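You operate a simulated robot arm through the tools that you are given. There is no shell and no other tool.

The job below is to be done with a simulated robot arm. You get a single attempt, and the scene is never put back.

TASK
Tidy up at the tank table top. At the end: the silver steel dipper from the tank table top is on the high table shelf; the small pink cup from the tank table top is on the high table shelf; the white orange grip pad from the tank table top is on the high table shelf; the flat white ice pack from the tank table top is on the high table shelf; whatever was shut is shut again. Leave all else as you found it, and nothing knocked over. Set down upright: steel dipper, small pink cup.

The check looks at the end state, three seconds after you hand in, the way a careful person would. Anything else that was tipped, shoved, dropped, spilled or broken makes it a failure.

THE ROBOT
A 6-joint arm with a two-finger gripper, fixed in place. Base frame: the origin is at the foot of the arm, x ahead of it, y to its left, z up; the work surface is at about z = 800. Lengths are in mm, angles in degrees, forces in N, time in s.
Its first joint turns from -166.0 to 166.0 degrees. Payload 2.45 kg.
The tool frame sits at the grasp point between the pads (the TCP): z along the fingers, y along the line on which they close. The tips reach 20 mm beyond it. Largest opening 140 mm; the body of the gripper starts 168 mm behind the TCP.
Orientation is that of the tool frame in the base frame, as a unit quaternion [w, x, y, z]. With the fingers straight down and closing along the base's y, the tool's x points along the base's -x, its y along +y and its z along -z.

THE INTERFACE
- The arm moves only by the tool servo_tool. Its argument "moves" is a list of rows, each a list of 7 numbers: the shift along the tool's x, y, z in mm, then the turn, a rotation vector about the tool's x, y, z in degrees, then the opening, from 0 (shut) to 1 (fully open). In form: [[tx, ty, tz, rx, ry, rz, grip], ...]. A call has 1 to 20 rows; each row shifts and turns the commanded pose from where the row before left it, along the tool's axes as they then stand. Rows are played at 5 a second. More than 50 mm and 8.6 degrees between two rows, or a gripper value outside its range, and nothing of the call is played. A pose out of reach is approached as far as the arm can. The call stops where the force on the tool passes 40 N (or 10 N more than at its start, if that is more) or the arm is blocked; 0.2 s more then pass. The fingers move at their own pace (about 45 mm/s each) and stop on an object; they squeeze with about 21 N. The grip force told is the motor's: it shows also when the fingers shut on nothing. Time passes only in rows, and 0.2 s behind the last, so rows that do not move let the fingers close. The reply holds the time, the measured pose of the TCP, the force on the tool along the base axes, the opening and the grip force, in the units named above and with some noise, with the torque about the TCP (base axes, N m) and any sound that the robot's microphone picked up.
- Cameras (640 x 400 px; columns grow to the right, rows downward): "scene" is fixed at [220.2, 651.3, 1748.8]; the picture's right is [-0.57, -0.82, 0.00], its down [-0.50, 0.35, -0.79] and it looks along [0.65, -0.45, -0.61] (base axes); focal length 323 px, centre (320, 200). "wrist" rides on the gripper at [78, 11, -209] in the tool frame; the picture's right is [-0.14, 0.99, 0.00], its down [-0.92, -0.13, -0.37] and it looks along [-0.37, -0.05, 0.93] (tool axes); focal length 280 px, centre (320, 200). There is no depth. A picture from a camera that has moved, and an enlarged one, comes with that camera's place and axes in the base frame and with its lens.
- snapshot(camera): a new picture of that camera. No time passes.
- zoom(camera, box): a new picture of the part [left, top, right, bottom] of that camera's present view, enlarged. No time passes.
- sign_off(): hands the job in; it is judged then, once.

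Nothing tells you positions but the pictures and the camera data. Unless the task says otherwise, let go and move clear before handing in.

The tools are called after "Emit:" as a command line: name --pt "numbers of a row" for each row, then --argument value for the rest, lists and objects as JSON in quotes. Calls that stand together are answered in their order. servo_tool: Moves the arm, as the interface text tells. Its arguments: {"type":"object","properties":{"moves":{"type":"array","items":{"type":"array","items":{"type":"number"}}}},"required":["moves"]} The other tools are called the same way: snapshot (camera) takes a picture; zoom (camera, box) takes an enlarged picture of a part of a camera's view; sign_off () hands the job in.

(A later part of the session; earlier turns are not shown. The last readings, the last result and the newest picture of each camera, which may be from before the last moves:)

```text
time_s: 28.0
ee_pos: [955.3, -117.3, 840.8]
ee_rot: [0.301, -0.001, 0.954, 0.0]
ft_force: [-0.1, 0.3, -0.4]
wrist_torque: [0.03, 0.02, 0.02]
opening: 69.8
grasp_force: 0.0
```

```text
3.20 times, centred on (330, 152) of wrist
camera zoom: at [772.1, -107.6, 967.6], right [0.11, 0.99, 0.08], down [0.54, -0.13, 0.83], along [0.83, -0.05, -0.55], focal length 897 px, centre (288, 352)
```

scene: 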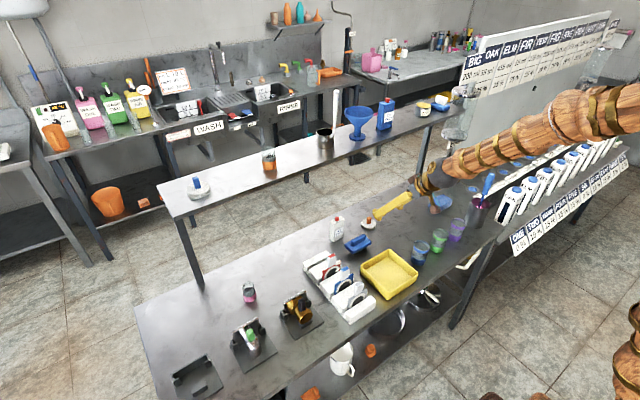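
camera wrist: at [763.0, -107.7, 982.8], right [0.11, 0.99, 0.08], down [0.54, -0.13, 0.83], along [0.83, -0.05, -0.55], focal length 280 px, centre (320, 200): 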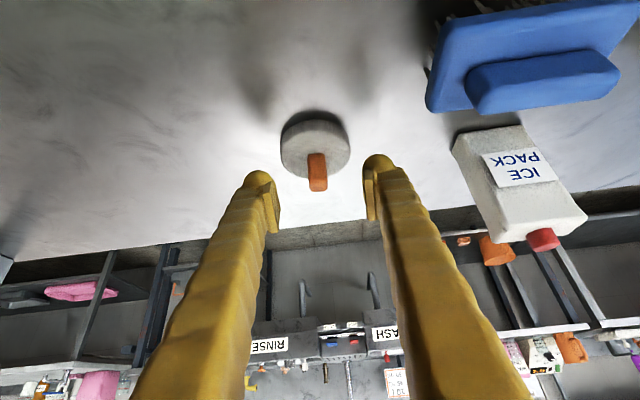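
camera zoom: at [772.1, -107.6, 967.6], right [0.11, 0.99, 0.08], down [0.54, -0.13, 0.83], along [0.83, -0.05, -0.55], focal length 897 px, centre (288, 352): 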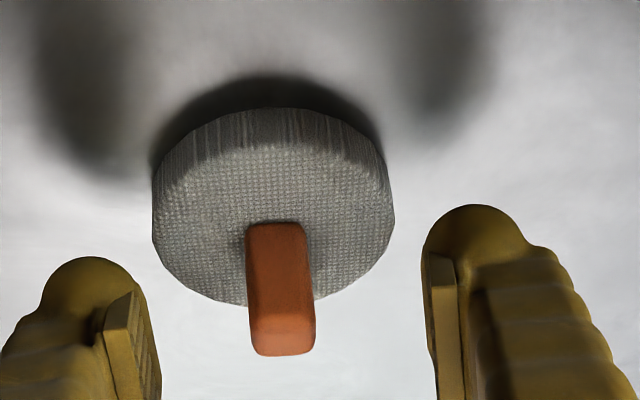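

Fingers are level with the handle and clear of the disc. Closing now.

Emit:
servo_tool --pt "0 -1.2 0 0 0 0 0.4" --pt "0 0 0 0 0 0 0.3" --pt "0 0 0 0 0 0 0.2" --pt "0 0 0 0 0 0 0.1" --pt "0 0 0 0 0 0 0.0" --pt "0 0 0 0 0 0 0.0" --pt "0 0 0 0 0 0 0.0"

Emit:
zoom --camera "wrist" --box '[250, 90, 410, 215]'

```text
time_s: 29.6
ee_pos: [957.5, -119.7, 841.1]
ee_rot: [0.301, 0.0, 0.954, 0.0]
ft_force: [0.9, -0.1, 0.0]
wrist_torque: [0.02, -0.01, -0.03]
opening: 14.4
grasp_force: 20.4
```

```text
3.20 times, centred on (330, 152) of wrist
camera zoom: at [772.4, -109.0, 967.5], right [0.11, 0.99, 0.08], down [0.54, -0.13, 0.83], along [0.83, -0.05, -0.55], focal length 897 px, centre (288, 352)
```

zoom: 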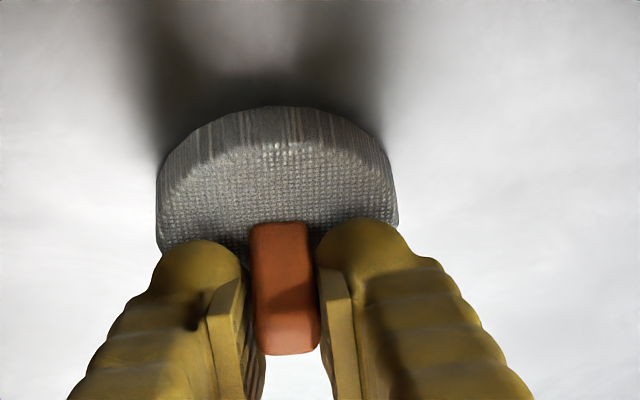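

The handle is held (14.4 mm). I'll lift slightly, check it, then pull back from under the shelf.

Emit:
servo_tool --pt "-5.7 0 -8.2 0 0 0 0" --pt "-5.7 0 -8.2 0 0 0 0" --pt "-5.7 0 -8.2 0 0 0 0" --pt "0 0 0 0 0 0 0"

Emit:
zoom --camera "wrist" --box '[250, 90, 410, 215]'

Emit:
zoom --camera "scene" --box '[320, 190, 400, 240]'

```text
time_s: 30.6
ee_pos: [956.1, -123.3, 871.4]
ee_rot: [0.301, 0.0, 0.954, 0.0]
ft_force: [1.1, 0.0, 0.5]
wrist_torque: [0.0, 0.01, 0.01]
opening: 14.4
grasp_force: 20.8
```

```text
3.20 times, centred on (330, 152) of wrist
camera zoom: at [772.7, -110.5, 997.8], right [0.11, 0.99, 0.08], down [0.54, -0.13, 0.83], along [0.83, -0.05, -0.55], focal length 897 px, centre (288, 352)
```

zoom: 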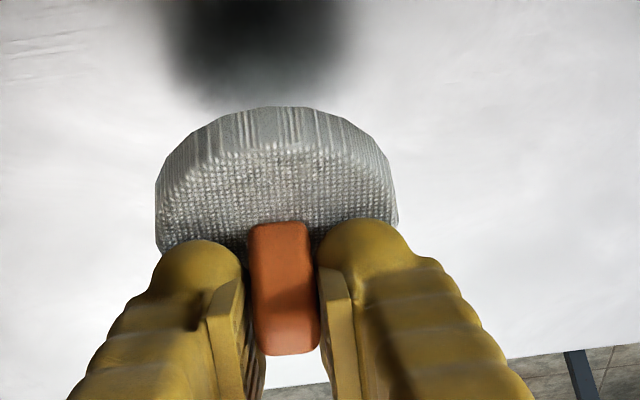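

```text
8.00 times, centred on (360, 215) of scene
camera zoom: at [220.2, 651.3, 1748.8], right [-0.57, -0.82, 0.0], down [-0.5, 0.35, -0.79], along [0.65, -0.45, -0.61], focal length 2585 px, centre (0, 80)
```

zoom: 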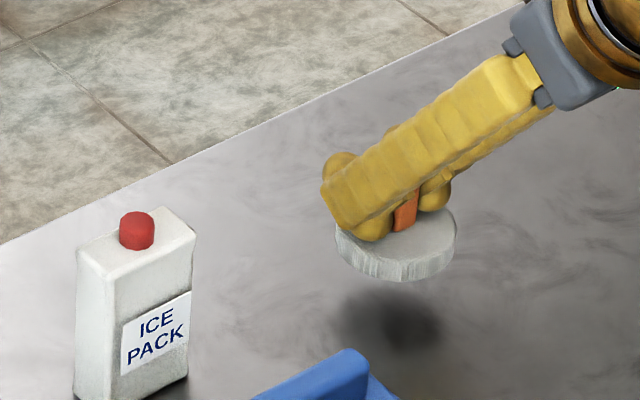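

The pad is held level. I'll back out from under the shelf, lift, move to y≈148 and over the shelf.

Emit:
servo_tool --pt "32.8 0 -22.9 0 0 0 0" --pt "32.8 0 -22.9 0 0 0 0" --pt "32.8 0 -22.9 0 0 0 0" --pt "-25.5 0 -36.5 0 0 0 0" --pt "-25.5 0 -36.5 0 0 0 0" --pt "-25.5 0 -36.5 0 0 0 0" --pt "-25.5 0 -36.5 0 0 0 0" --pt "-25.5 0 -36.5 0 0 0 0" --pt "-25.5 0 -36.5 0 0 0 0" --pt "-25.5 0 -36.5 0 0 0 0" --pt "-25.5 0 -36.5 0 0 0 0" --pt "-25.5 0 -36.5 0 0 0 0" --pt "-25.5 0 -36.5 0 0 0 0" --pt "0 44.8 0 0 0 0 0" --pt "0 44.8 0 0 0 0 0" --pt "0 44.8 0 0 0 0 0" --pt "0 44.8 0 0 0 0 0" --pt "0 44.8 0 0 0 0 0" --pt "0 44.8 0 0 0 0 0" --pt "0 0 0 0 0 0 0"

Emit:
snapshot --camera "wrist"

Emit:
snapshot --camera "scene"

```text
time_s: 34.8
ee_pos: [834.3, 148.8, 1315.2]
ee_rot: [0.301, 0.0, 0.954, 0.0]
ft_force: [-0.1, 0.4, 0.1]
wrist_torque: [0.0, 0.01, 0.01]
opening: 14.1
grasp_force: 21.1
```

```text
taken
camera wrist: at [651.4, 160.7, 1442.1], right [0.11, 0.99, 0.08], down [0.54, -0.13, 0.83], along [0.83, -0.05, -0.55], focal length 280 px, centre (320, 200)
```

wrist: 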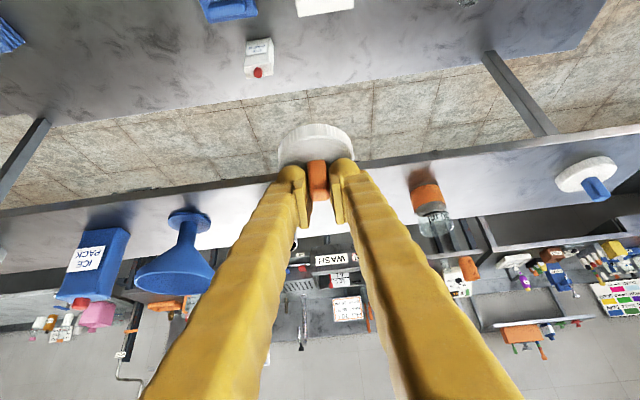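

```text
taken
```

scene: 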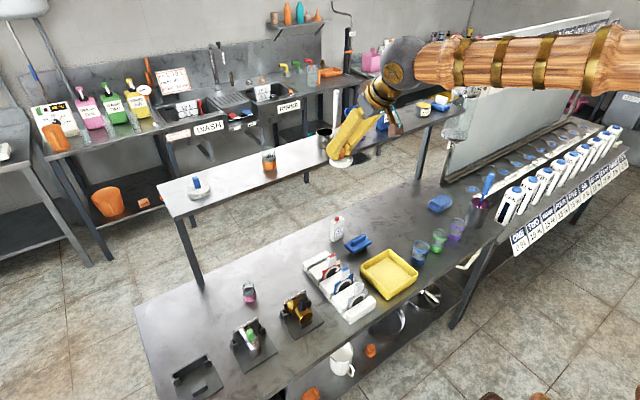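

Pad is steady at safe height. Now moving forward over the shelf between the dipper and the orange cup.

Emit:
servo_tool --pt "-36 0 25.2 0 0 0 0" --pt "-36 0 25.2 0 0 0 0" --pt "-36 0 25.2 0 0 0 0" --pt "-36 0 25.2 0 0 0 0" --pt "9.2 0 13.1 0 0 0 0" --pt "9.2 0 13.1 0 0 0 0" --pt "0 0 0 0 0 0 0"

Emit:
snapshot --camera "wrist"

Emit:
zoom --camera "scene" --box '[240, 80, 400, 180]'

```text
time_s: 36.4
ee_pos: [1012.1, 148.6, 1283.1]
ee_rot: [0.301, -0.001, 0.954, 0.001]
ft_force: [-0.1, -0.2, -0.5]
wrist_torque: [-0.01, 0.0, -0.02]
opening: 14.1
grasp_force: 21.3
```

```text
taken
camera wrist: at [828.4, 159.2, 1409.6], right [0.11, 0.99, 0.08], down [0.54, -0.13, 0.83], along [0.83, -0.05, -0.55], focal length 280 px, centre (320, 200)
```

wrist: 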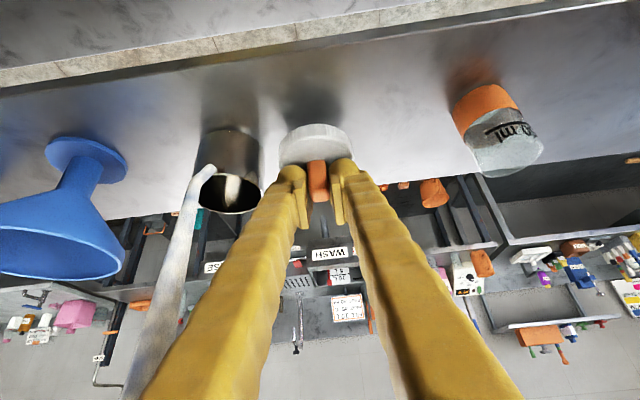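

```text
4.00 times, centred on (320, 130) of scene
camera zoom: at [220.2, 651.3, 1748.8], right [-0.57, -0.82, 0.0], down [-0.5, 0.35, -0.79], along [0.65, -0.45, -0.61], focal length 1292 px, centre (320, 480)
```

zoom: 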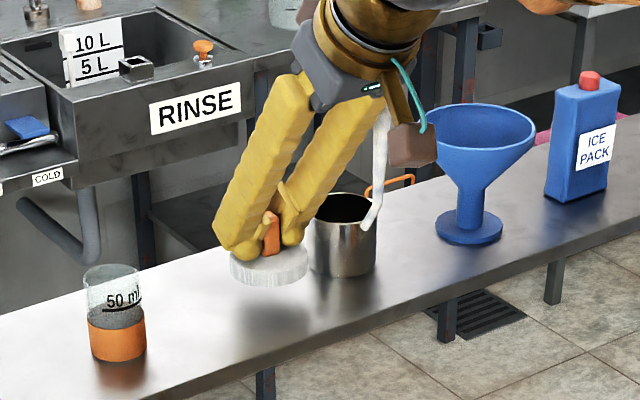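

Good clearance on all sides. Lowering to just above the expected contact height.

Emit:
servo_tool --pt "2.87 0 4.1 0 0 0 0" --pt "2.87 0 4.1 0 0 0 0" --pt "2.87 0 4.1 0 0 0 0" --pt "0 0 0 0 0 0 0"

Emit:
zoom --camera "scene" --box '[270, 105, 350, 155]'

```text
time_s: 37.4
ee_pos: [1012.8, 146.3, 1268.0]
ee_rot: [0.301, -0.001, 0.954, 0.0]
ft_force: [0.0, 0.0, -0.5]
wrist_torque: [0.05, 0.03, 0.0]
opening: 14.7
grasp_force: 21.2
```

```text
8.00 times, centred on (310, 130) of scene
camera zoom: at [220.2, 651.3, 1748.8], right [-0.57, -0.82, 0.0], down [-0.5, 0.35, -0.79], along [0.65, -0.45, -0.61], focal length 2585 px, centre (400, 760)
```

zoom: 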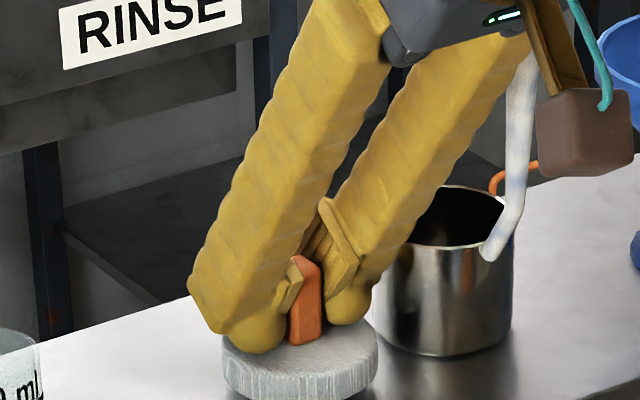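

Nearly there; lowering in 1 mm steps and watching force.

Emit:
servo_tool --pt "0.57 0 0.82 0 0 0 0" --pt "0.57 0 0.82 0 0 0 0" --pt "0.57 0 0.82 0 0 0 0" --pt "0.57 0 0.82 0 0 0 0" --pt "0 0 0 0 0 0 0"

```text
time_s: 38.6
ee_pos: [1012.3, 147.4, 1265.2]
ee_rot: [0.3, 0.001, 0.954, -0.001]
ft_force: [-0.2, -0.6, -0.7]
wrist_torque: [0.0, 0.01, 0.02]
opening: 14.4
grasp_force: 20.7
```

No contact yet at z 1265. Continuing gently.

Emit:
servo_tool --pt "0.57 0 0.82 0 0 0 0" --pt "0.57 0 0.82 0 0 0 0" --pt "0 0 0 0 0 0 0"

```text
time_s: 39.4
ee_pos: [1011.5, 146.5, 1262.9]
ee_rot: [0.301, -0.002, 0.954, 0.001]
ft_force: [0.2, 0.5, 0.0]
wrist_torque: [-0.02, -0.01, 0.01]
opening: 14.4
grasp_force: 20.9
```

Emit:
servo_tool --pt "0.57 0 0.82 0 0 0 0" --pt "0.57 0 0.82 0 0 0 0" --pt "0 0 0 0 0 0 0"

```text
time_s: 40.2
ee_pos: [1012.5, 147.1, 1261.2]
ee_rot: [0.301, 0.0, 0.954, 0.0]
ft_force: [-0.2, -0.8, -0.2]
wrist_torque: [0.03, 0.0, -0.01]
opening: 14.4
grasp_force: 21.2
```

Still no contact at z 1261; I'll keep stepping down and check visually.

Emit:
servo_tool --pt "0.57 0 0.82 0 0 0 0" --pt "0.57 0 0.82 0 0 0 0" --pt "0 0 0 0 0 0 0"

Emit:
zoom --camera "scene" --box '[270, 105, 350, 155]'

```text
time_s: 41.0
ee_pos: [1012.2, 146.1, 1259.9]
ee_rot: [0.302, 0.0, 0.953, 0.001]
ft_force: [2.9, -2.4, 20.2]
wrist_torque: [-0.05, 0.04, 0.04]
opening: 14.4
grasp_force: 21.1
```

```text
8.00 times, centred on (310, 130) of scene
camera zoom: at [220.2, 651.3, 1748.8], right [-0.57, -0.82, 0.0], down [-0.5, 0.35, -0.79], along [0.65, -0.45, -0.61], focal length 2585 px, centre (400, 760)
```

zoom: 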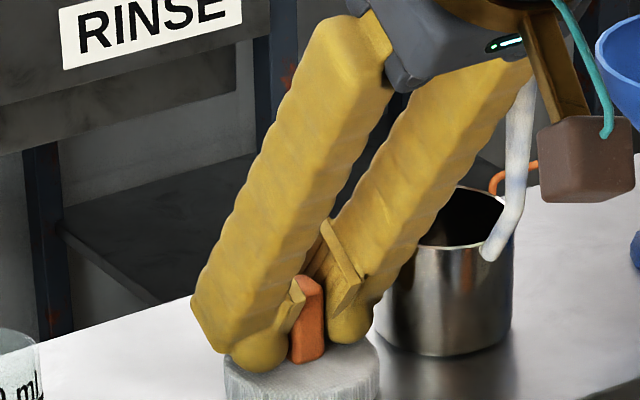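

Contact at z≈1260, consistent with the shelf height. Easing up 1 mm and releasing the handle a little.

Emit:
servo_tool --pt "-0.5 0 -0.7 0 0 0 0" --pt "0 0 0 0 0 0 0" --pt "0 0 0 0 0 0 0.14" --pt "0 0 0 0 0 0 0.18" --pt "0 0 0 0 0 0 0.22" --pt "0 0 0 0 0 0 0.26" --pt "0 0 0 0 0 0 0.26"

Emit:
zoom --camera "scene" --box '[270, 105, 350, 155]'

Emit:
snapshot --camera "wrist"

```text
time_s: 42.6
ee_pos: [1011.6, 146.2, 1259.9]
ee_rot: [0.3, -0.001, 0.954, 0.001]
ft_force: [0.1, -0.3, -0.3]
wrist_torque: [0.0, 0.0, -0.01]
opening: 36.5
grasp_force: 0.0
```

```text
8.00 times, centred on (310, 130) of scene
camera zoom: at [220.2, 651.3, 1748.8], right [-0.57, -0.82, 0.0], down [-0.5, 0.35, -0.79], along [0.65, -0.45, -0.61], focal length 2585 px, centre (400, 760)
```

zoom: 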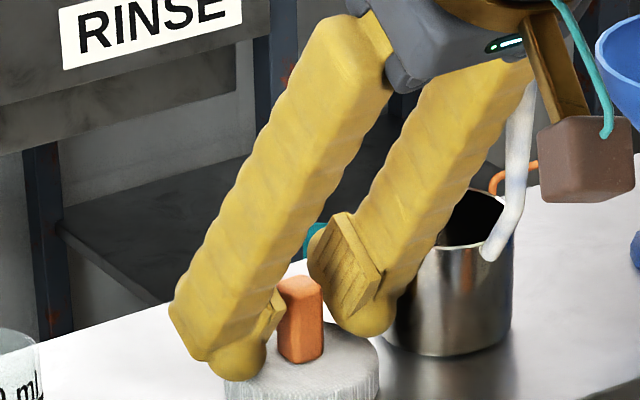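

```text
taken
camera wrist: at [827.2, 158.3, 1386.3], right [0.11, 0.99, 0.08], down [0.54, -0.13, 0.83], along [0.83, -0.05, -0.55], focal length 280 px, centre (320, 200)
```

wrist: 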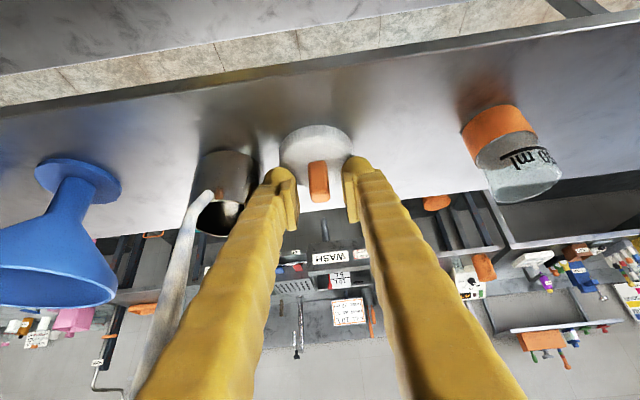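

The pad rests flat on the shelf. Retracting along the tool axis and checking.

Emit:
servo_tool --pt "0 0 -20 0 0 0 0.26" --pt "0 0 -40 0 0 0 0.26" --pt "0 0 -40 0 0 0 0.26" --pt "0 0 -40 0 0 0 0.26" --pt "0 0 -30 0 0 0 0.26" --pt "0 0 0 0 0 0 0.26"

Emit:
snapshot --camera "wrist"

Emit:
zoom --camera "scene" --box '[240, 80, 400, 180]'

```text
time_s: 44.0
ee_pos: [914.7, 145.9, 1399.0]
ee_rot: [0.301, 0.0, 0.954, 0.0]
ft_force: [1.6, -0.7, 0.3]
wrist_torque: [0.01, -0.02, 0.03]
opening: 36.3
grasp_force: 0.0
```

```text
taken
camera wrist: at [730.4, 157.6, 1525.8], right [0.11, 0.99, 0.08], down [0.54, -0.13, 0.83], along [0.83, -0.05, -0.55], focal length 280 px, centre (320, 200)
```

wrist: 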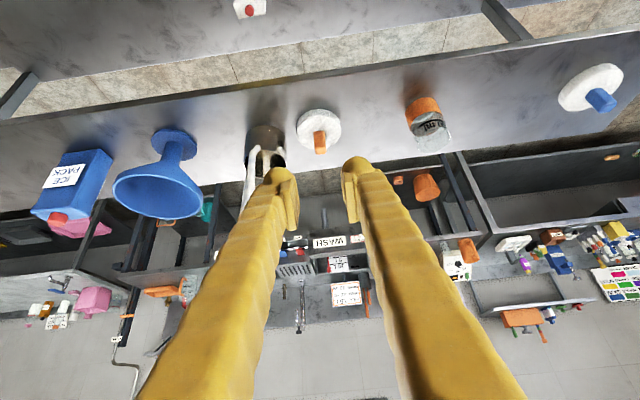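

```text
4.00 times, centred on (320, 130) of scene
camera zoom: at [220.2, 651.3, 1748.8], right [-0.57, -0.82, 0.0], down [-0.5, 0.35, -0.79], along [0.65, -0.45, -0.61], focal length 1292 px, centre (320, 480)
```

zoom: 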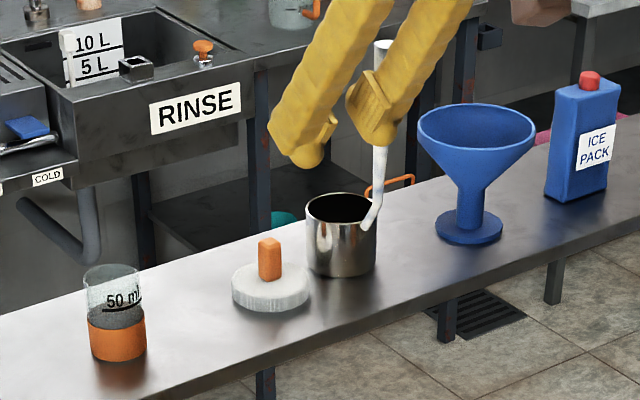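

The pad and dipper are both stable on the shelf. Next the ice pack: backing off, descending, and viewing it from in front of the shelf.

Emit:
servo_tool --pt "39.3 0 -27.5 0 0 0 0.26" --pt "39.3 0 -27.5 0 0 0 0.26" --pt "24.9 -10.4 35.55 0 0 0 0.5" --pt "24.9 -10.4 35.55 0 0 0 0.7" --pt "24.9 -10.4 35.55 0 0 0 0.7" --pt "24.9 -10.4 35.55 0 0 0 0.7" --pt "24.9 -10.4 35.55 0 0 0 0.7" --pt "24.9 -10.4 35.55 0 0 0 0.7" --pt "24.9 -10.4 35.55 0 0 0 0.7" --pt "24.9 -10.4 35.55 0 0 0 0.7" --pt "24.9 -10.4 35.55 0 0 0 0.7" --pt "24.9 -10.4 35.55 0 0 0 0.7" --pt "-21.3 0 14.9 0 0 0 0.7" --pt "-21.3 0 14.9 0 0 0 0.7" --pt "0 0 0 0 0 0 0.7"

Emit:
snapshot --camera "wrist"

Emit:
zoom --camera "wrist" --box '[230, 80, 410, 220]'

Emit:
snapshot --camera "scene"

```text
time_s: 47.2
ee_pos: [872.0, 45.0, 965.7]
ee_rot: [0.301, 0.0, 0.954, 0.0]
ft_force: [0.3, -0.3, -0.5]
wrist_torque: [0.02, -0.03, 0.02]
opening: 98.1
grasp_force: 0.1
```

```text
taken
camera wrist: at [687.4, 55.8, 1092.9], right [0.11, 0.99, 0.08], down [0.54, -0.13, 0.83], along [0.83, -0.05, -0.55], focal length 280 px, centre (320, 200)
```

wrist: 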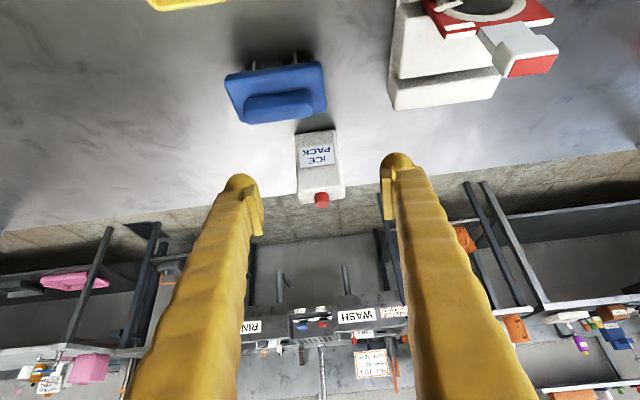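

```text
2.86 times, centred on (320, 150) of wrist
camera zoom: at [687.4, 55.8, 1092.9], right [0.11, 0.99, 0.08], down [0.54, -0.13, 0.83], along [0.83, -0.05, -0.55], focal length 801 px, centre (320, 343)
```

zoom: 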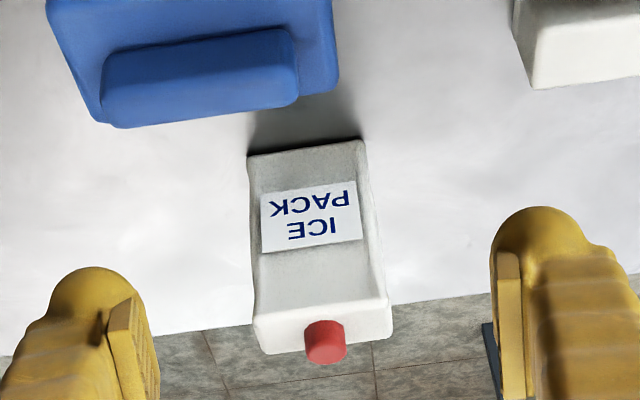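

```text
taken
```

scene: 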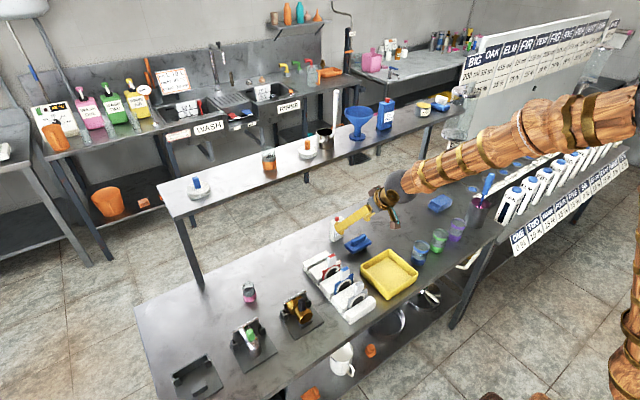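

Ice pack: front face x≈962, y 12–68, about 29 mm thick and 96 mm tall, centre (976,40). Approaching along the tool axis with fingers wide.

Emit:
servo_tool --pt "-17.7 -4.3 20 0 0 0 0.7" --pt "0 0 40 0 0 0 0.7" --pt "0 0 40 0 0 0 0.7" --pt "0 0 30 0 0 0 0.7" --pt "0 0 0 0 0 0 0.7"

Emit:
snapshot --camera "wrist"

Emit:
zoom --camera "scene" --box '[300, 180, 420, 265]'

```text
time_s: 48.4
ee_pos: [958.7, 37.2, 868.2]
ee_rot: [0.3, -0.001, 0.954, 0.0]
ft_force: [-0.2, -0.4, 1.6]
wrist_torque: [0.02, 0.03, 0.04]
opening: 97.8
grasp_force: 0.1
```

```text
taken
camera wrist: at [774.7, 49.3, 995.4], right [0.11, 0.99, 0.08], down [0.54, -0.13, 0.83], along [0.83, -0.05, -0.55], focal length 280 px, centre (320, 200)
```

wrist: 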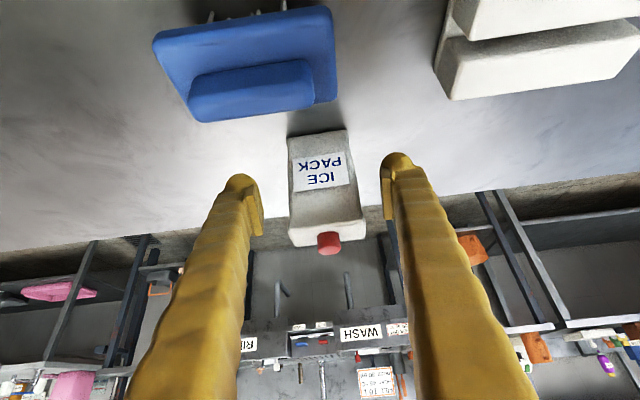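

```text
4.71 times, centred on (360, 222) of scene
camera zoom: at [220.2, 651.3, 1748.8], right [-0.57, -0.82, 0.0], down [-0.5, 0.35, -0.79], along [0.65, -0.45, -0.61], focal length 1520 px, centre (132, 94)
```

zoom: 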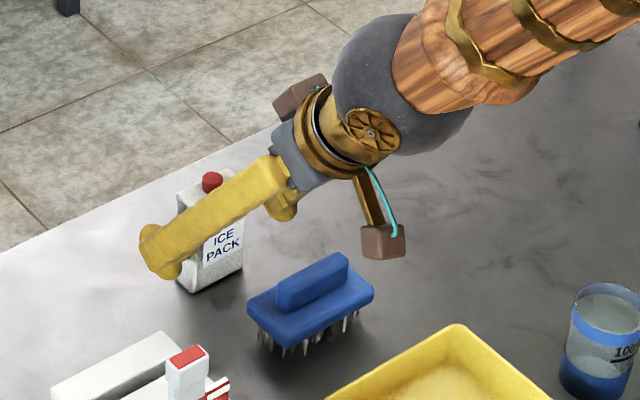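

Alignment is good; a small y correction and the final advance, then close.

Emit:
servo_tool --pt "-0.7 1 13 0 0 0 0.7" --pt "-0.8 0.9 13 0 0 0 0.7" --pt "0 0 0 0 0 0 0.7" --pt "0 0 0 0 0 0 0.6" --pt "0 0 0 0 0 0 0.5" --pt "0 0 0 0 0 0 0.4" --pt "0 0 0 0 0 0 0.3" --pt "0 0 0 0 0 0 0.2" --pt "0 0 0 0 0 0 0.2" --pt "0 0 0 0 0 0 0.2"

Emit:
snapshot --camera "wrist"

Emit:
zoom --camera "scene" --box '[300, 180, 420, 265]'

```text
time_s: 50.6
ee_pos: [976.3, 40.8, 848.6]
ee_rot: [0.301, 0.0, 0.954, 0.0]
ft_force: [0.0, -0.9, 0.6]
wrist_torque: [-0.08, -0.01, 0.04]
opening: 62.9
grasp_force: 21.2
```

```text
taken
camera wrist: at [791.2, 51.2, 974.7], right [0.11, 0.99, 0.08], down [0.54, -0.13, 0.83], along [0.83, -0.05, -0.55], focal length 280 px, centre (320, 200)
```

wrist: 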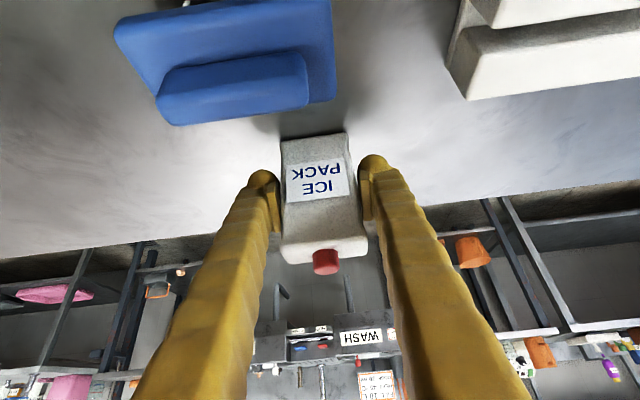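

```text
4.71 times, centred on (360, 222) of scene
camera zoom: at [220.2, 651.3, 1748.8], right [-0.57, -0.82, 0.0], down [-0.5, 0.35, -0.79], along [0.65, -0.45, -0.61], focal length 1520 px, centre (132, 94)
```

zoom: 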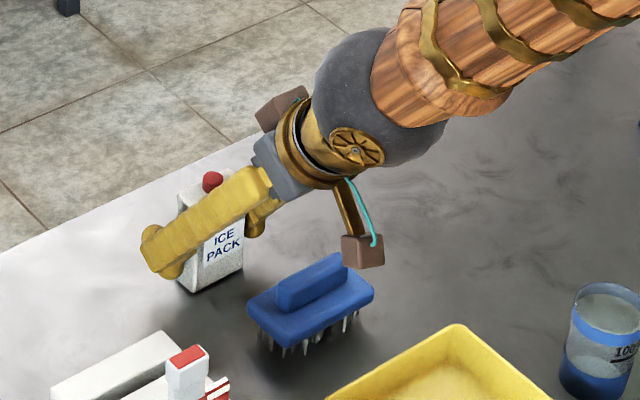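

Gripped at 62.9 mm. Lifting a little to check the hold.

Emit:
servo_tool --pt "0 0 0 0 0 0 0.1" --pt "-5.7 0 -8.2 0 0 0 0.1" --pt "-5.7 0 -8.2 0 0 0 0.1" --pt "-5.7 0 -8.2 0 0 0 0.1" --pt "0 0 0 0 0 0 0.1"

Emit:
snapshot --camera "wrist"

Emit:
zoom --camera "scene" --box '[300, 180, 420, 265]'

```text
time_s: 51.8
ee_pos: [973.5, 41.8, 878.0]
ee_rot: [0.301, 0.0, 0.954, 0.0]
ft_force: [0.4, -0.1, -1.9]
wrist_torque: [-0.01, -0.02, 0.03]
opening: 62.7
grasp_force: 20.8
```

```text
taken
camera wrist: at [790.4, 52.6, 1004.7], right [0.11, 0.99, 0.08], down [0.54, -0.13, 0.83], along [0.83, -0.05, -0.55], focal length 280 px, centre (320, 200)
```

wrist: 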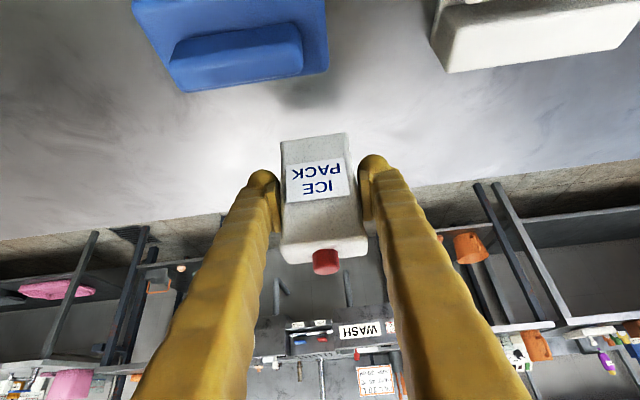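

```text
4.71 times, centred on (360, 222) of scene
camera zoom: at [220.2, 651.3, 1748.8], right [-0.57, -0.82, 0.0], down [-0.5, 0.35, -0.79], along [0.65, -0.45, -0.61], focal length 1520 px, centre (132, 94)
```

zoom: 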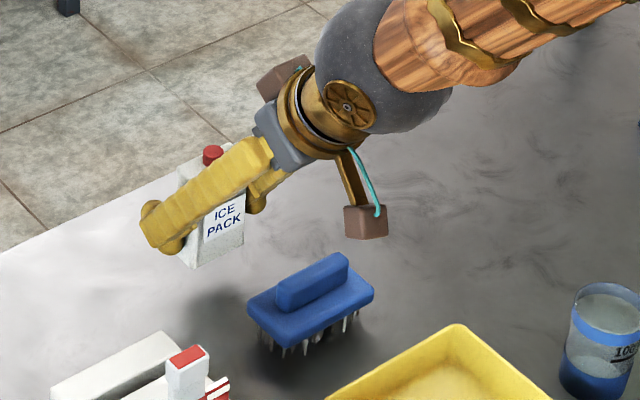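

The ice pack is held upright. I'll raise it clear of the brush first, pull back from under the shelf, lift, and carry it to the wide gap near y≈400.

Emit:
servo_tool --pt "-22.9 0 -32.8 0 0 0 0.1" --pt "-22.9 0 -32.8 0 0 0 0.1" --pt "36.9 0 -25.8 0 0 0 0.1" --pt "36.9 0 -25.8 0 0 0 0.1" --pt "36.9 0 -25.8 0 0 0 0.1" --pt "-23.5 0 -33.6 0 0 0 0.1" --pt "-23.5 0 -33.6 0 0 0 0.1" --pt "-23.5 0 -33.6 0 0 0 0.1" --pt "-23.5 0 -33.6 0 0 0 0.1" --pt "-23.5 0 -33.6 0 0 0 0.1" --pt "-23.5 0 -33.6 0 0 0 0.1" --pt "-23.5 0 -33.6 0 0 0 0.1" --pt "-23.5 0 -33.6 0 0 0 0.1" --pt "-23.5 0 -33.6 0 0 0 0.1" --pt "0 0 0 0 0 0 0.1"

Emit:
snapshot --camera "scene"

```text
time_s: 55.0
ee_pos: [840.5, 41.1, 1327.7]
ee_rot: [0.301, 0.0, 0.954, 0.0]
ft_force: [0.4, -0.1, -1.6]
wrist_torque: [0.04, -0.01, -0.05]
opening: 62.6
grasp_force: 20.9
```

```text
taken
```

scene: 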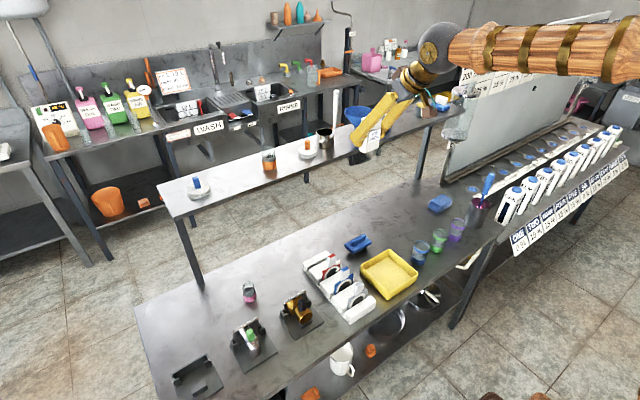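

The pack is clear and level. Now moving sideways to y≈400 in front of the shelf.

Emit:
servo_tool --pt "0 44.9 0 0 0 0 0.1" --pt "0 44.9 0 0 0 0 0.1" --pt "0 44.9 0 0 0 0 0.1" --pt "0 44.9 0 0 0 0 0.1" --pt "0 44.9 0 0 0 0 0.1" --pt "0 44.9 0 0 0 0 0.1" --pt "0 44.9 0 0 0 0 0.1" --pt "0 44.9 0 0 0 0 0.1" --pt "0 0 0 0 0 0 0.1"

Emit:
snapshot --camera "wrist"

Emit:
snapshot --camera "scene"

```text
time_s: 57.0
ee_pos: [839.8, 400.5, 1326.3]
ee_rot: [0.3, 0.0, 0.954, 0.0]
ft_force: [0.1, 0.6, -2.0]
wrist_torque: [0.04, -0.02, 0.0]
opening: 62.8
grasp_force: 21.5
```

```text
taken
camera wrist: at [655.8, 411.5, 1451.9], right [0.11, 0.99, 0.08], down [0.54, -0.13, 0.83], along [0.83, -0.05, -0.55], focal length 280 px, centre (320, 200)
```

wrist: 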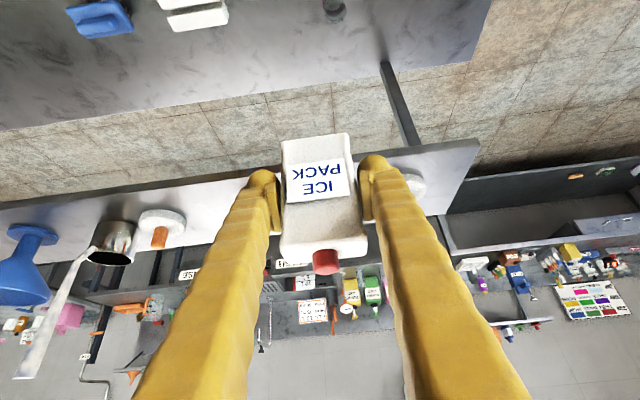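

```text
taken
```

scene: 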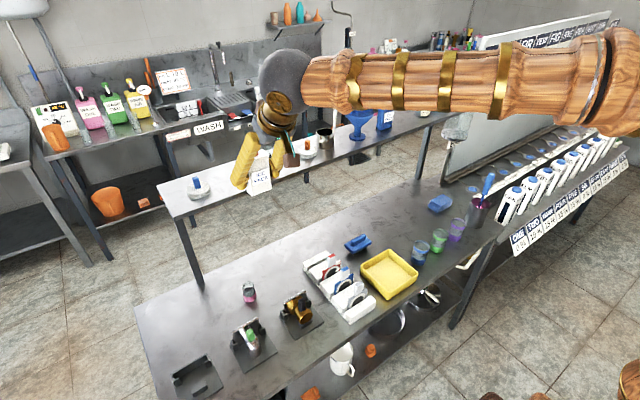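

Now over the front of the gap between the orange cup and the blue-grip pad. Moving forward over the shelf.

Emit:
servo_tool --pt "-33.8 0 23.66 0 0 0 0.1" --pt "-33.8 0 23.66 0 0 0 0.1" --pt "-33.8 0 23.66 0 0 0 0.1" --pt "-33.8 0 23.66 0 0 0 0.1" --pt "0 0 0 0 0 0 0.1"

Emit:
snapshot --camera "wrist"

Emit:
zoom --camera "scene" --box '[160, 110, 320, 210]'

```text
time_s: 58.2
ee_pos: [1003.4, 397.9, 1329.5]
ee_rot: [0.3, 0.0, 0.954, 0.0]
ft_force: [-0.3, -0.3, -2.4]
wrist_torque: [-0.01, -0.01, -0.02]
opening: 62.6
grasp_force: 21.1
```

```text
taken
camera wrist: at [820.4, 409.9, 1456.3], right [0.11, 0.99, 0.08], down [0.54, -0.13, 0.83], along [0.83, -0.05, -0.55], focal length 280 px, centre (320, 200)
```

wrist: 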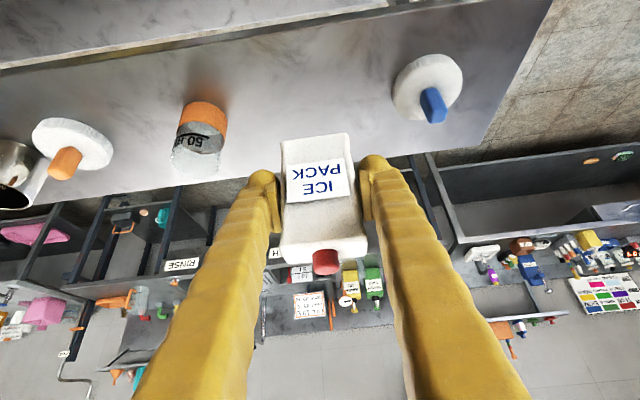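

```text
4.00 times, centred on (240, 160) of scene
camera zoom: at [220.2, 651.3, 1748.8], right [-0.57, -0.82, 0.0], down [-0.5, 0.35, -0.79], along [0.65, -0.45, -0.61], focal length 1292 px, centre (640, 360)
```

zoom: 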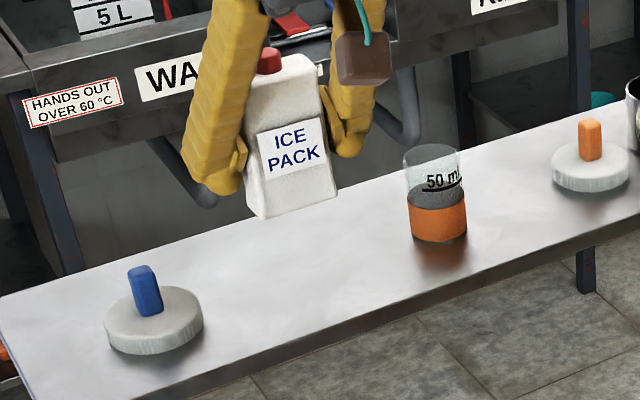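

Clear on both sides. Lowering the ice pack toward the shelf.

Emit:
servo_tool --pt "9.56 0 13.65 0 0 0 0.1" --pt "9.56 0 13.65 0 0 0 0.1" --pt "9.56 0 13.65 0 0 0 0.1" --pt "1.7 0 2.5 0 0 0 0.1" --pt "1.7 0 2.5 0 0 0 0.1" --pt "0 0 0 0 0 0 0.1"

Emit:
zoom --camera "scene" --box '[180, 120, 300, 195]'

```text
time_s: 59.6
ee_pos: [1003.1, 398.6, 1269.8]
ee_rot: [0.3, -0.001, 0.954, 0.0]
ft_force: [-0.7, -0.7, -2.4]
wrist_torque: [0.0, 0.01, 0.02]
opening: 62.8
grasp_force: 21.0
```

```text
5.33 times, centred on (240, 158) of scene
camera zoom: at [220.2, 651.3, 1748.8], right [-0.57, -0.82, 0.0], down [-0.5, 0.35, -0.79], along [0.65, -0.45, -0.61], focal length 1723 px, centre (747, 427)
```

zoom: 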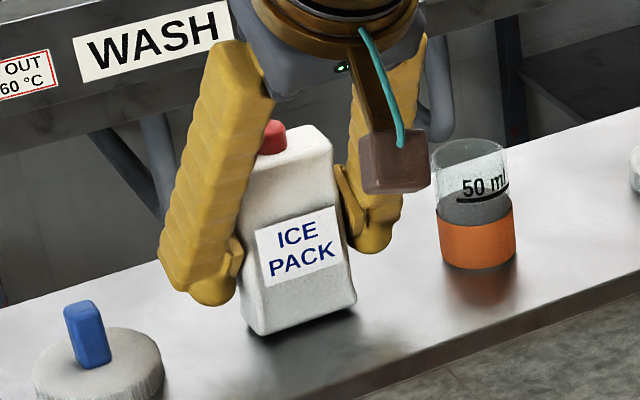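

Just above contact. Stepping down 1 mm at a time.

Emit:
servo_tool --pt "0.57 0 0.82 0 0 0 0.1" --pt "0.57 0 0.82 0 0 0 0.1" --pt "0 0 0 0 0 0 0.1"

```text
time_s: 60.4
ee_pos: [1004.5, 400.0, 1268.7]
ee_rot: [0.301, -0.001, 0.954, 0.001]
ft_force: [-0.1, -0.3, -2.0]
wrist_torque: [0.0, 0.02, -0.03]
opening: 62.7
grasp_force: 21.0
```

Emit:
servo_tool --pt "0.57 0 0.82 0 0 0 0.1" --pt "0 0 0 0 0 0 0.1"

```text
time_s: 61.0
ee_pos: [1004.0, 399.6, 1268.6]
ee_rot: [0.3, -0.001, 0.954, 0.0]
ft_force: [0.7, 0.0, 0.5]
wrist_torque: [-0.12, 0.03, -0.01]
opening: 62.6
grasp_force: 20.8
```

Contact is just beginning (weight transferred). A half millimetre more, then release slowly.

Emit:
servo_tool --pt "0.3 0 0.42 0 0 0 0.1" --pt "0 0 0 0 0 0 0.1"

```text
time_s: 61.6
ee_pos: [1003.1, 401.6, 1267.1]
ee_rot: [0.3, 0.0, 0.954, 0.0]
ft_force: [2.2, 1.8, 4.2]
wrist_torque: [-0.14, -0.03, 0.02]
opening: 62.4
grasp_force: 21.2
```

Emit:
servo_tool --pt "0 0 0 0 0 0 0.46" --pt "0 0 0 0 0 0 0.49" --pt "0 0 0 0 0 0 0.53" --pt "0 0 0 0 0 0 0.57" --pt "0 0 0 0 0 0 0.61" --pt "0 0 0 0 0 0 0.61" --pt "0 0 0 0 0 0 0.61"

Emit:
zoom --camera "scene" --box '[180, 120, 300, 195]'

Emit:
snapshot --camera "wrist"

```text
time_s: 63.2
ee_pos: [1003.2, 399.8, 1267.3]
ee_rot: [0.301, -0.001, 0.953, 0.001]
ft_force: [-1.1, 0.8, -0.3]
wrist_torque: [0.0, 0.0, -0.01]
opening: 85.2
grasp_force: 0.1
```

```text
5.33 times, centred on (240, 158) of scene
camera zoom: at [220.2, 651.3, 1748.8], right [-0.57, -0.82, 0.0], down [-0.5, 0.35, -0.79], along [0.65, -0.45, -0.61], focal length 1723 px, centre (747, 427)
```

zoom: 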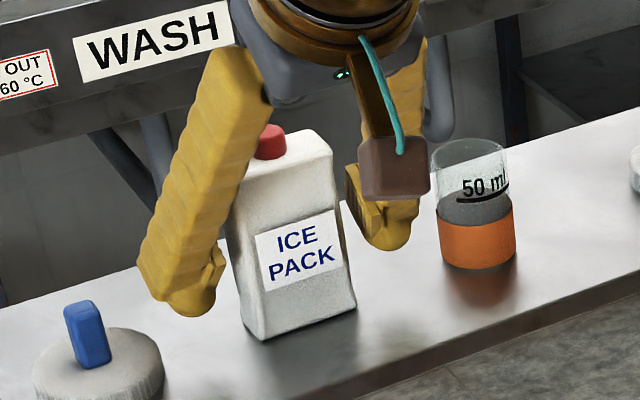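

```text
taken
camera wrist: at [819.7, 411.8, 1394.4], right [0.11, 0.99, 0.08], down [0.54, -0.13, 0.83], along [0.83, -0.05, -0.55], focal length 280 px, centre (320, 200)
```

wrist: 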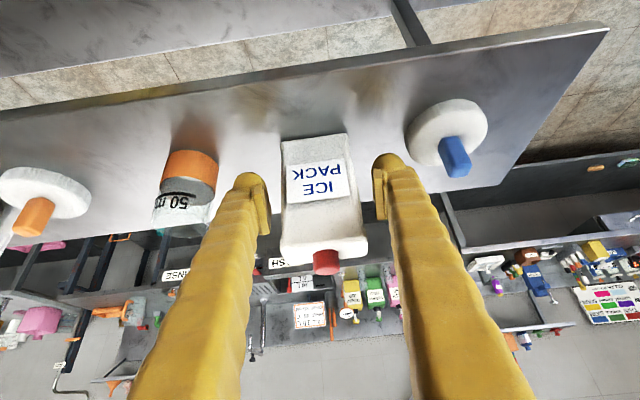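

The ice pack stands upright on its own. Retracting along the tool axis.

Emit:
servo_tool --pt "0 0 -20 0 0 0 0.61" --pt "0 0 -40 0 0 0 0.61" --pt "0 0 -40 0 0 0 0.61" --pt "0 0 -40 0 0 0 0.61" --pt "0 0 -40 0 0 0 0.61" --pt "0 0 0 0 0 0 0.61"

Emit:
snapshot --camera "wrist"

Emit:
zoom --camera "scene" --box '[160, 90, 400, 240]'

```text
time_s: 64.6
ee_pos: [900.4, 400.9, 1415.2]
ee_rot: [0.301, -0.001, 0.954, 0.001]
ft_force: [0.4, 0.3, -0.6]
wrist_torque: [-0.03, -0.03, 0.03]
opening: 85.4
grasp_force: 0.0
```

```text
taken
camera wrist: at [717.2, 411.4, 1542.8], right [0.11, 0.99, 0.08], down [0.54, -0.13, 0.83], along [0.83, -0.05, -0.55], focal length 280 px, centre (320, 200)
```

wrist: 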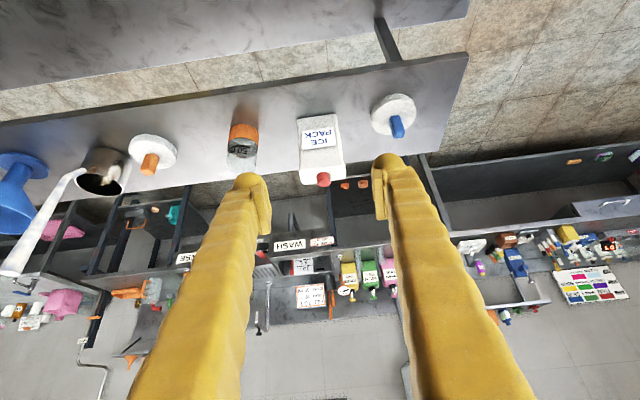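

```text
2.67 times, centred on (280, 165) of scene
camera zoom: at [220.2, 651.3, 1748.8], right [-0.57, -0.82, 0.0], down [-0.5, 0.35, -0.79], along [0.65, -0.45, -0.61], focal length 862 px, centre (427, 293)
```

zoom: 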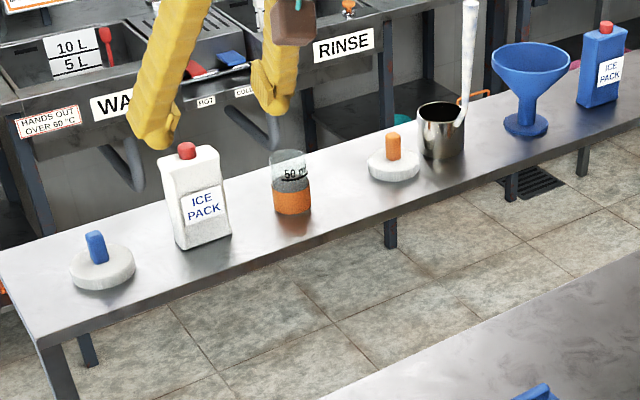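

All three are fine on the shelf. Now the pink cup near (906,465): backing off and descending in front of it for a look.

Emit:
servo_tool --pt "40.1 0 -28.1 0 0 0 0.61" --pt "40.1 0 -28.1 0 0 0 0.61" --pt "23.7 5.8 33.9 0 0 0 0.61" --pt "23.7 5.8 33.9 0 0 0 0.61" --pt "23.7 5.8 33.9 0 0 0 0.61" --pt "23.7 5.8 33.9 0 0 0 0.61" --pt "23.7 5.8 33.9 0 0 0 0.61" --pt "23.7 5.8 33.9 0 0 0 0.61" --pt "23.7 5.8 33.9 0 0 0 0.61" --pt "23.7 5.8 33.9 0 0 0 0.61" --pt "23.7 5.8 33.9 0 0 0 0.61" --pt "23.7 5.8 33.9 0 0 0 0.61" --pt "0 0 0 0 0 0 0.61"

Emit:
snapshot --camera "wrist"

Emit:
snapshot --camera "scene"

```text
time_s: 67.4
ee_pos: [804.1, 459.4, 1003.3]
ee_rot: [0.301, 0.0, 0.954, -0.001]
ft_force: [0.6, 0.8, -0.7]
wrist_torque: [-0.04, -0.02, 0.01]
opening: 85.3
grasp_force: 0.1
```

```text
taken
camera wrist: at [619.2, 470.6, 1129.8], right [0.11, 0.99, 0.08], down [0.54, -0.13, 0.83], along [0.83, -0.05, -0.55], focal length 280 px, centre (320, 200)
```

wrist: 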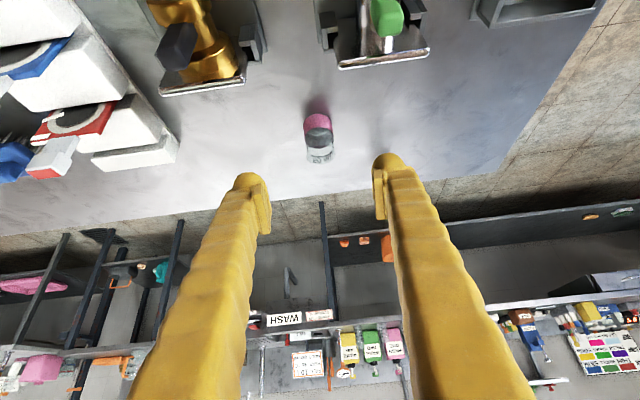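

```text
taken
```

scene: 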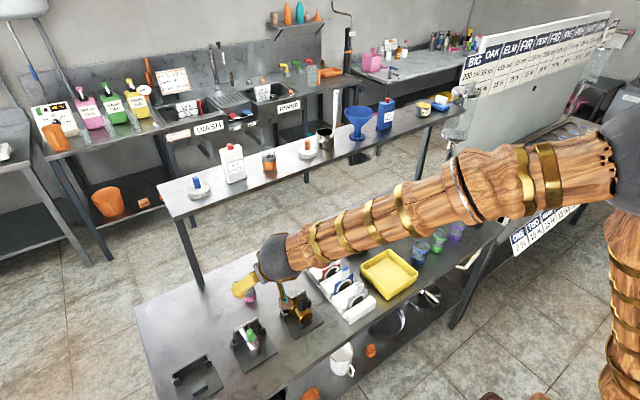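

The pink cup is in view between the fingers, with the taps off to the sides. Zooming for precise position.

Emit:
zoom --camera "wrist" --box '[260, 70, 380, 180]'

Emit:
zoom --camera "scene" --box '[210, 230, 350, 350]'

```text
3.64 times, centred on (320, 125) of wrist
camera zoom: at [619.2, 470.6, 1129.8], right [0.11, 0.99, 0.08], down [0.54, -0.13, 0.83], along [0.83, -0.05, -0.55], focal length 1020 px, centre (320, 473)
```

zoom: 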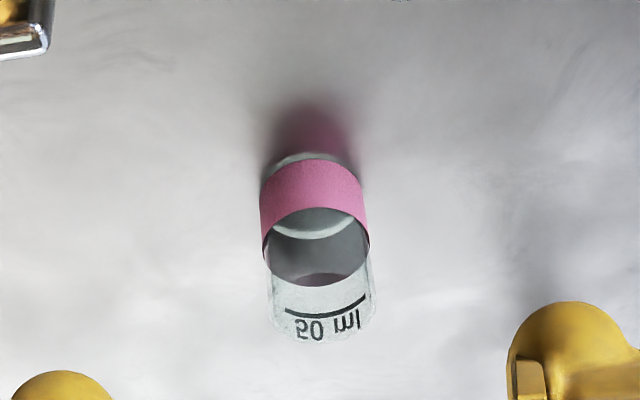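

```text
3.33 times, centred on (280, 290) of scene
camera zoom: at [220.2, 651.3, 1748.8], right [-0.57, -0.82, 0.0], down [-0.5, 0.35, -0.79], along [0.65, -0.45, -0.61], focal length 1077 px, centre (453, -100)
```

zoom: 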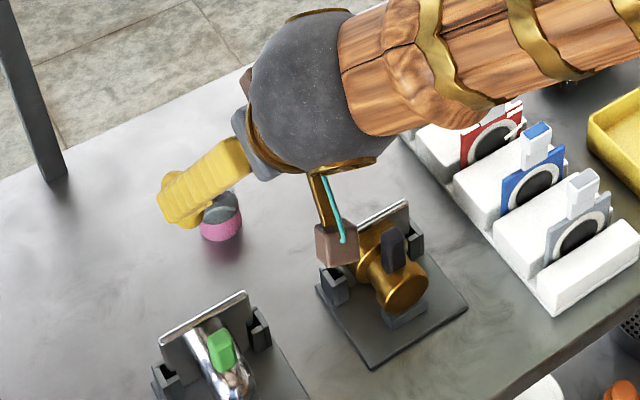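

Cup centre ≈ (913,460), about 44 mm wide and 61 mm tall. Approaching along the tool axis.

Emit:
servo_tool --pt "8.5 0.2 40 0 0 0 0.61" --pt "0 0 40 0 0 0 0.61" --pt "0 0 40 0 0 0 0.61" --pt "0 0 40 0 0 0 0.61" --pt "0 0 15 0 0 0 0.61" --pt "0 0 0 0 0 0 0.61"

Emit:
snapshot --camera "wrist"

Emit:
zoom --camera "scene" --box '[210, 250, 350, 350]'

```text
time_s: 68.8
ee_pos: [897.6, 458.7, 853.5]
ee_rot: [0.301, 0.0, 0.954, 0.0]
ft_force: [0.2, -0.3, -0.2]
wrist_torque: [-0.01, 0.03, 0.0]
opening: 85.4
grasp_force: 0.0
```

```text
taken
camera wrist: at [713.6, 470.1, 980.6], right [0.11, 0.99, 0.08], down [0.54, -0.13, 0.83], along [0.83, -0.05, -0.55], focal length 280 px, centre (320, 200)
```

wrist: 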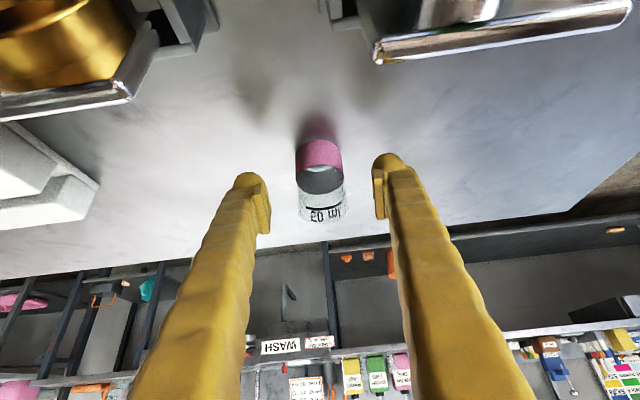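

```text
4.00 times, centred on (280, 300) of scene
camera zoom: at [220.2, 651.3, 1748.8], right [-0.57, -0.82, 0.0], down [-0.5, 0.35, -0.79], along [0.65, -0.45, -0.61], focal length 1292 px, centre (480, -200)
```

zoom: 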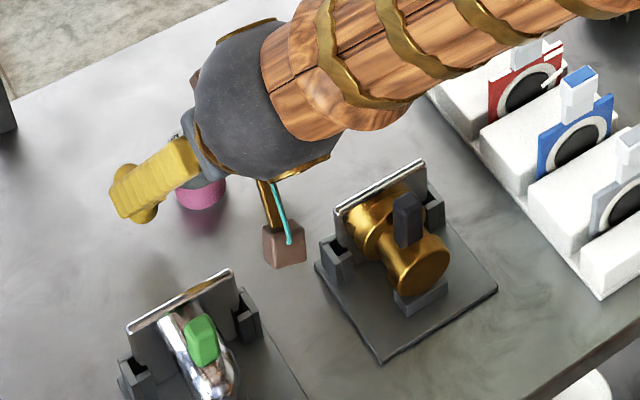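

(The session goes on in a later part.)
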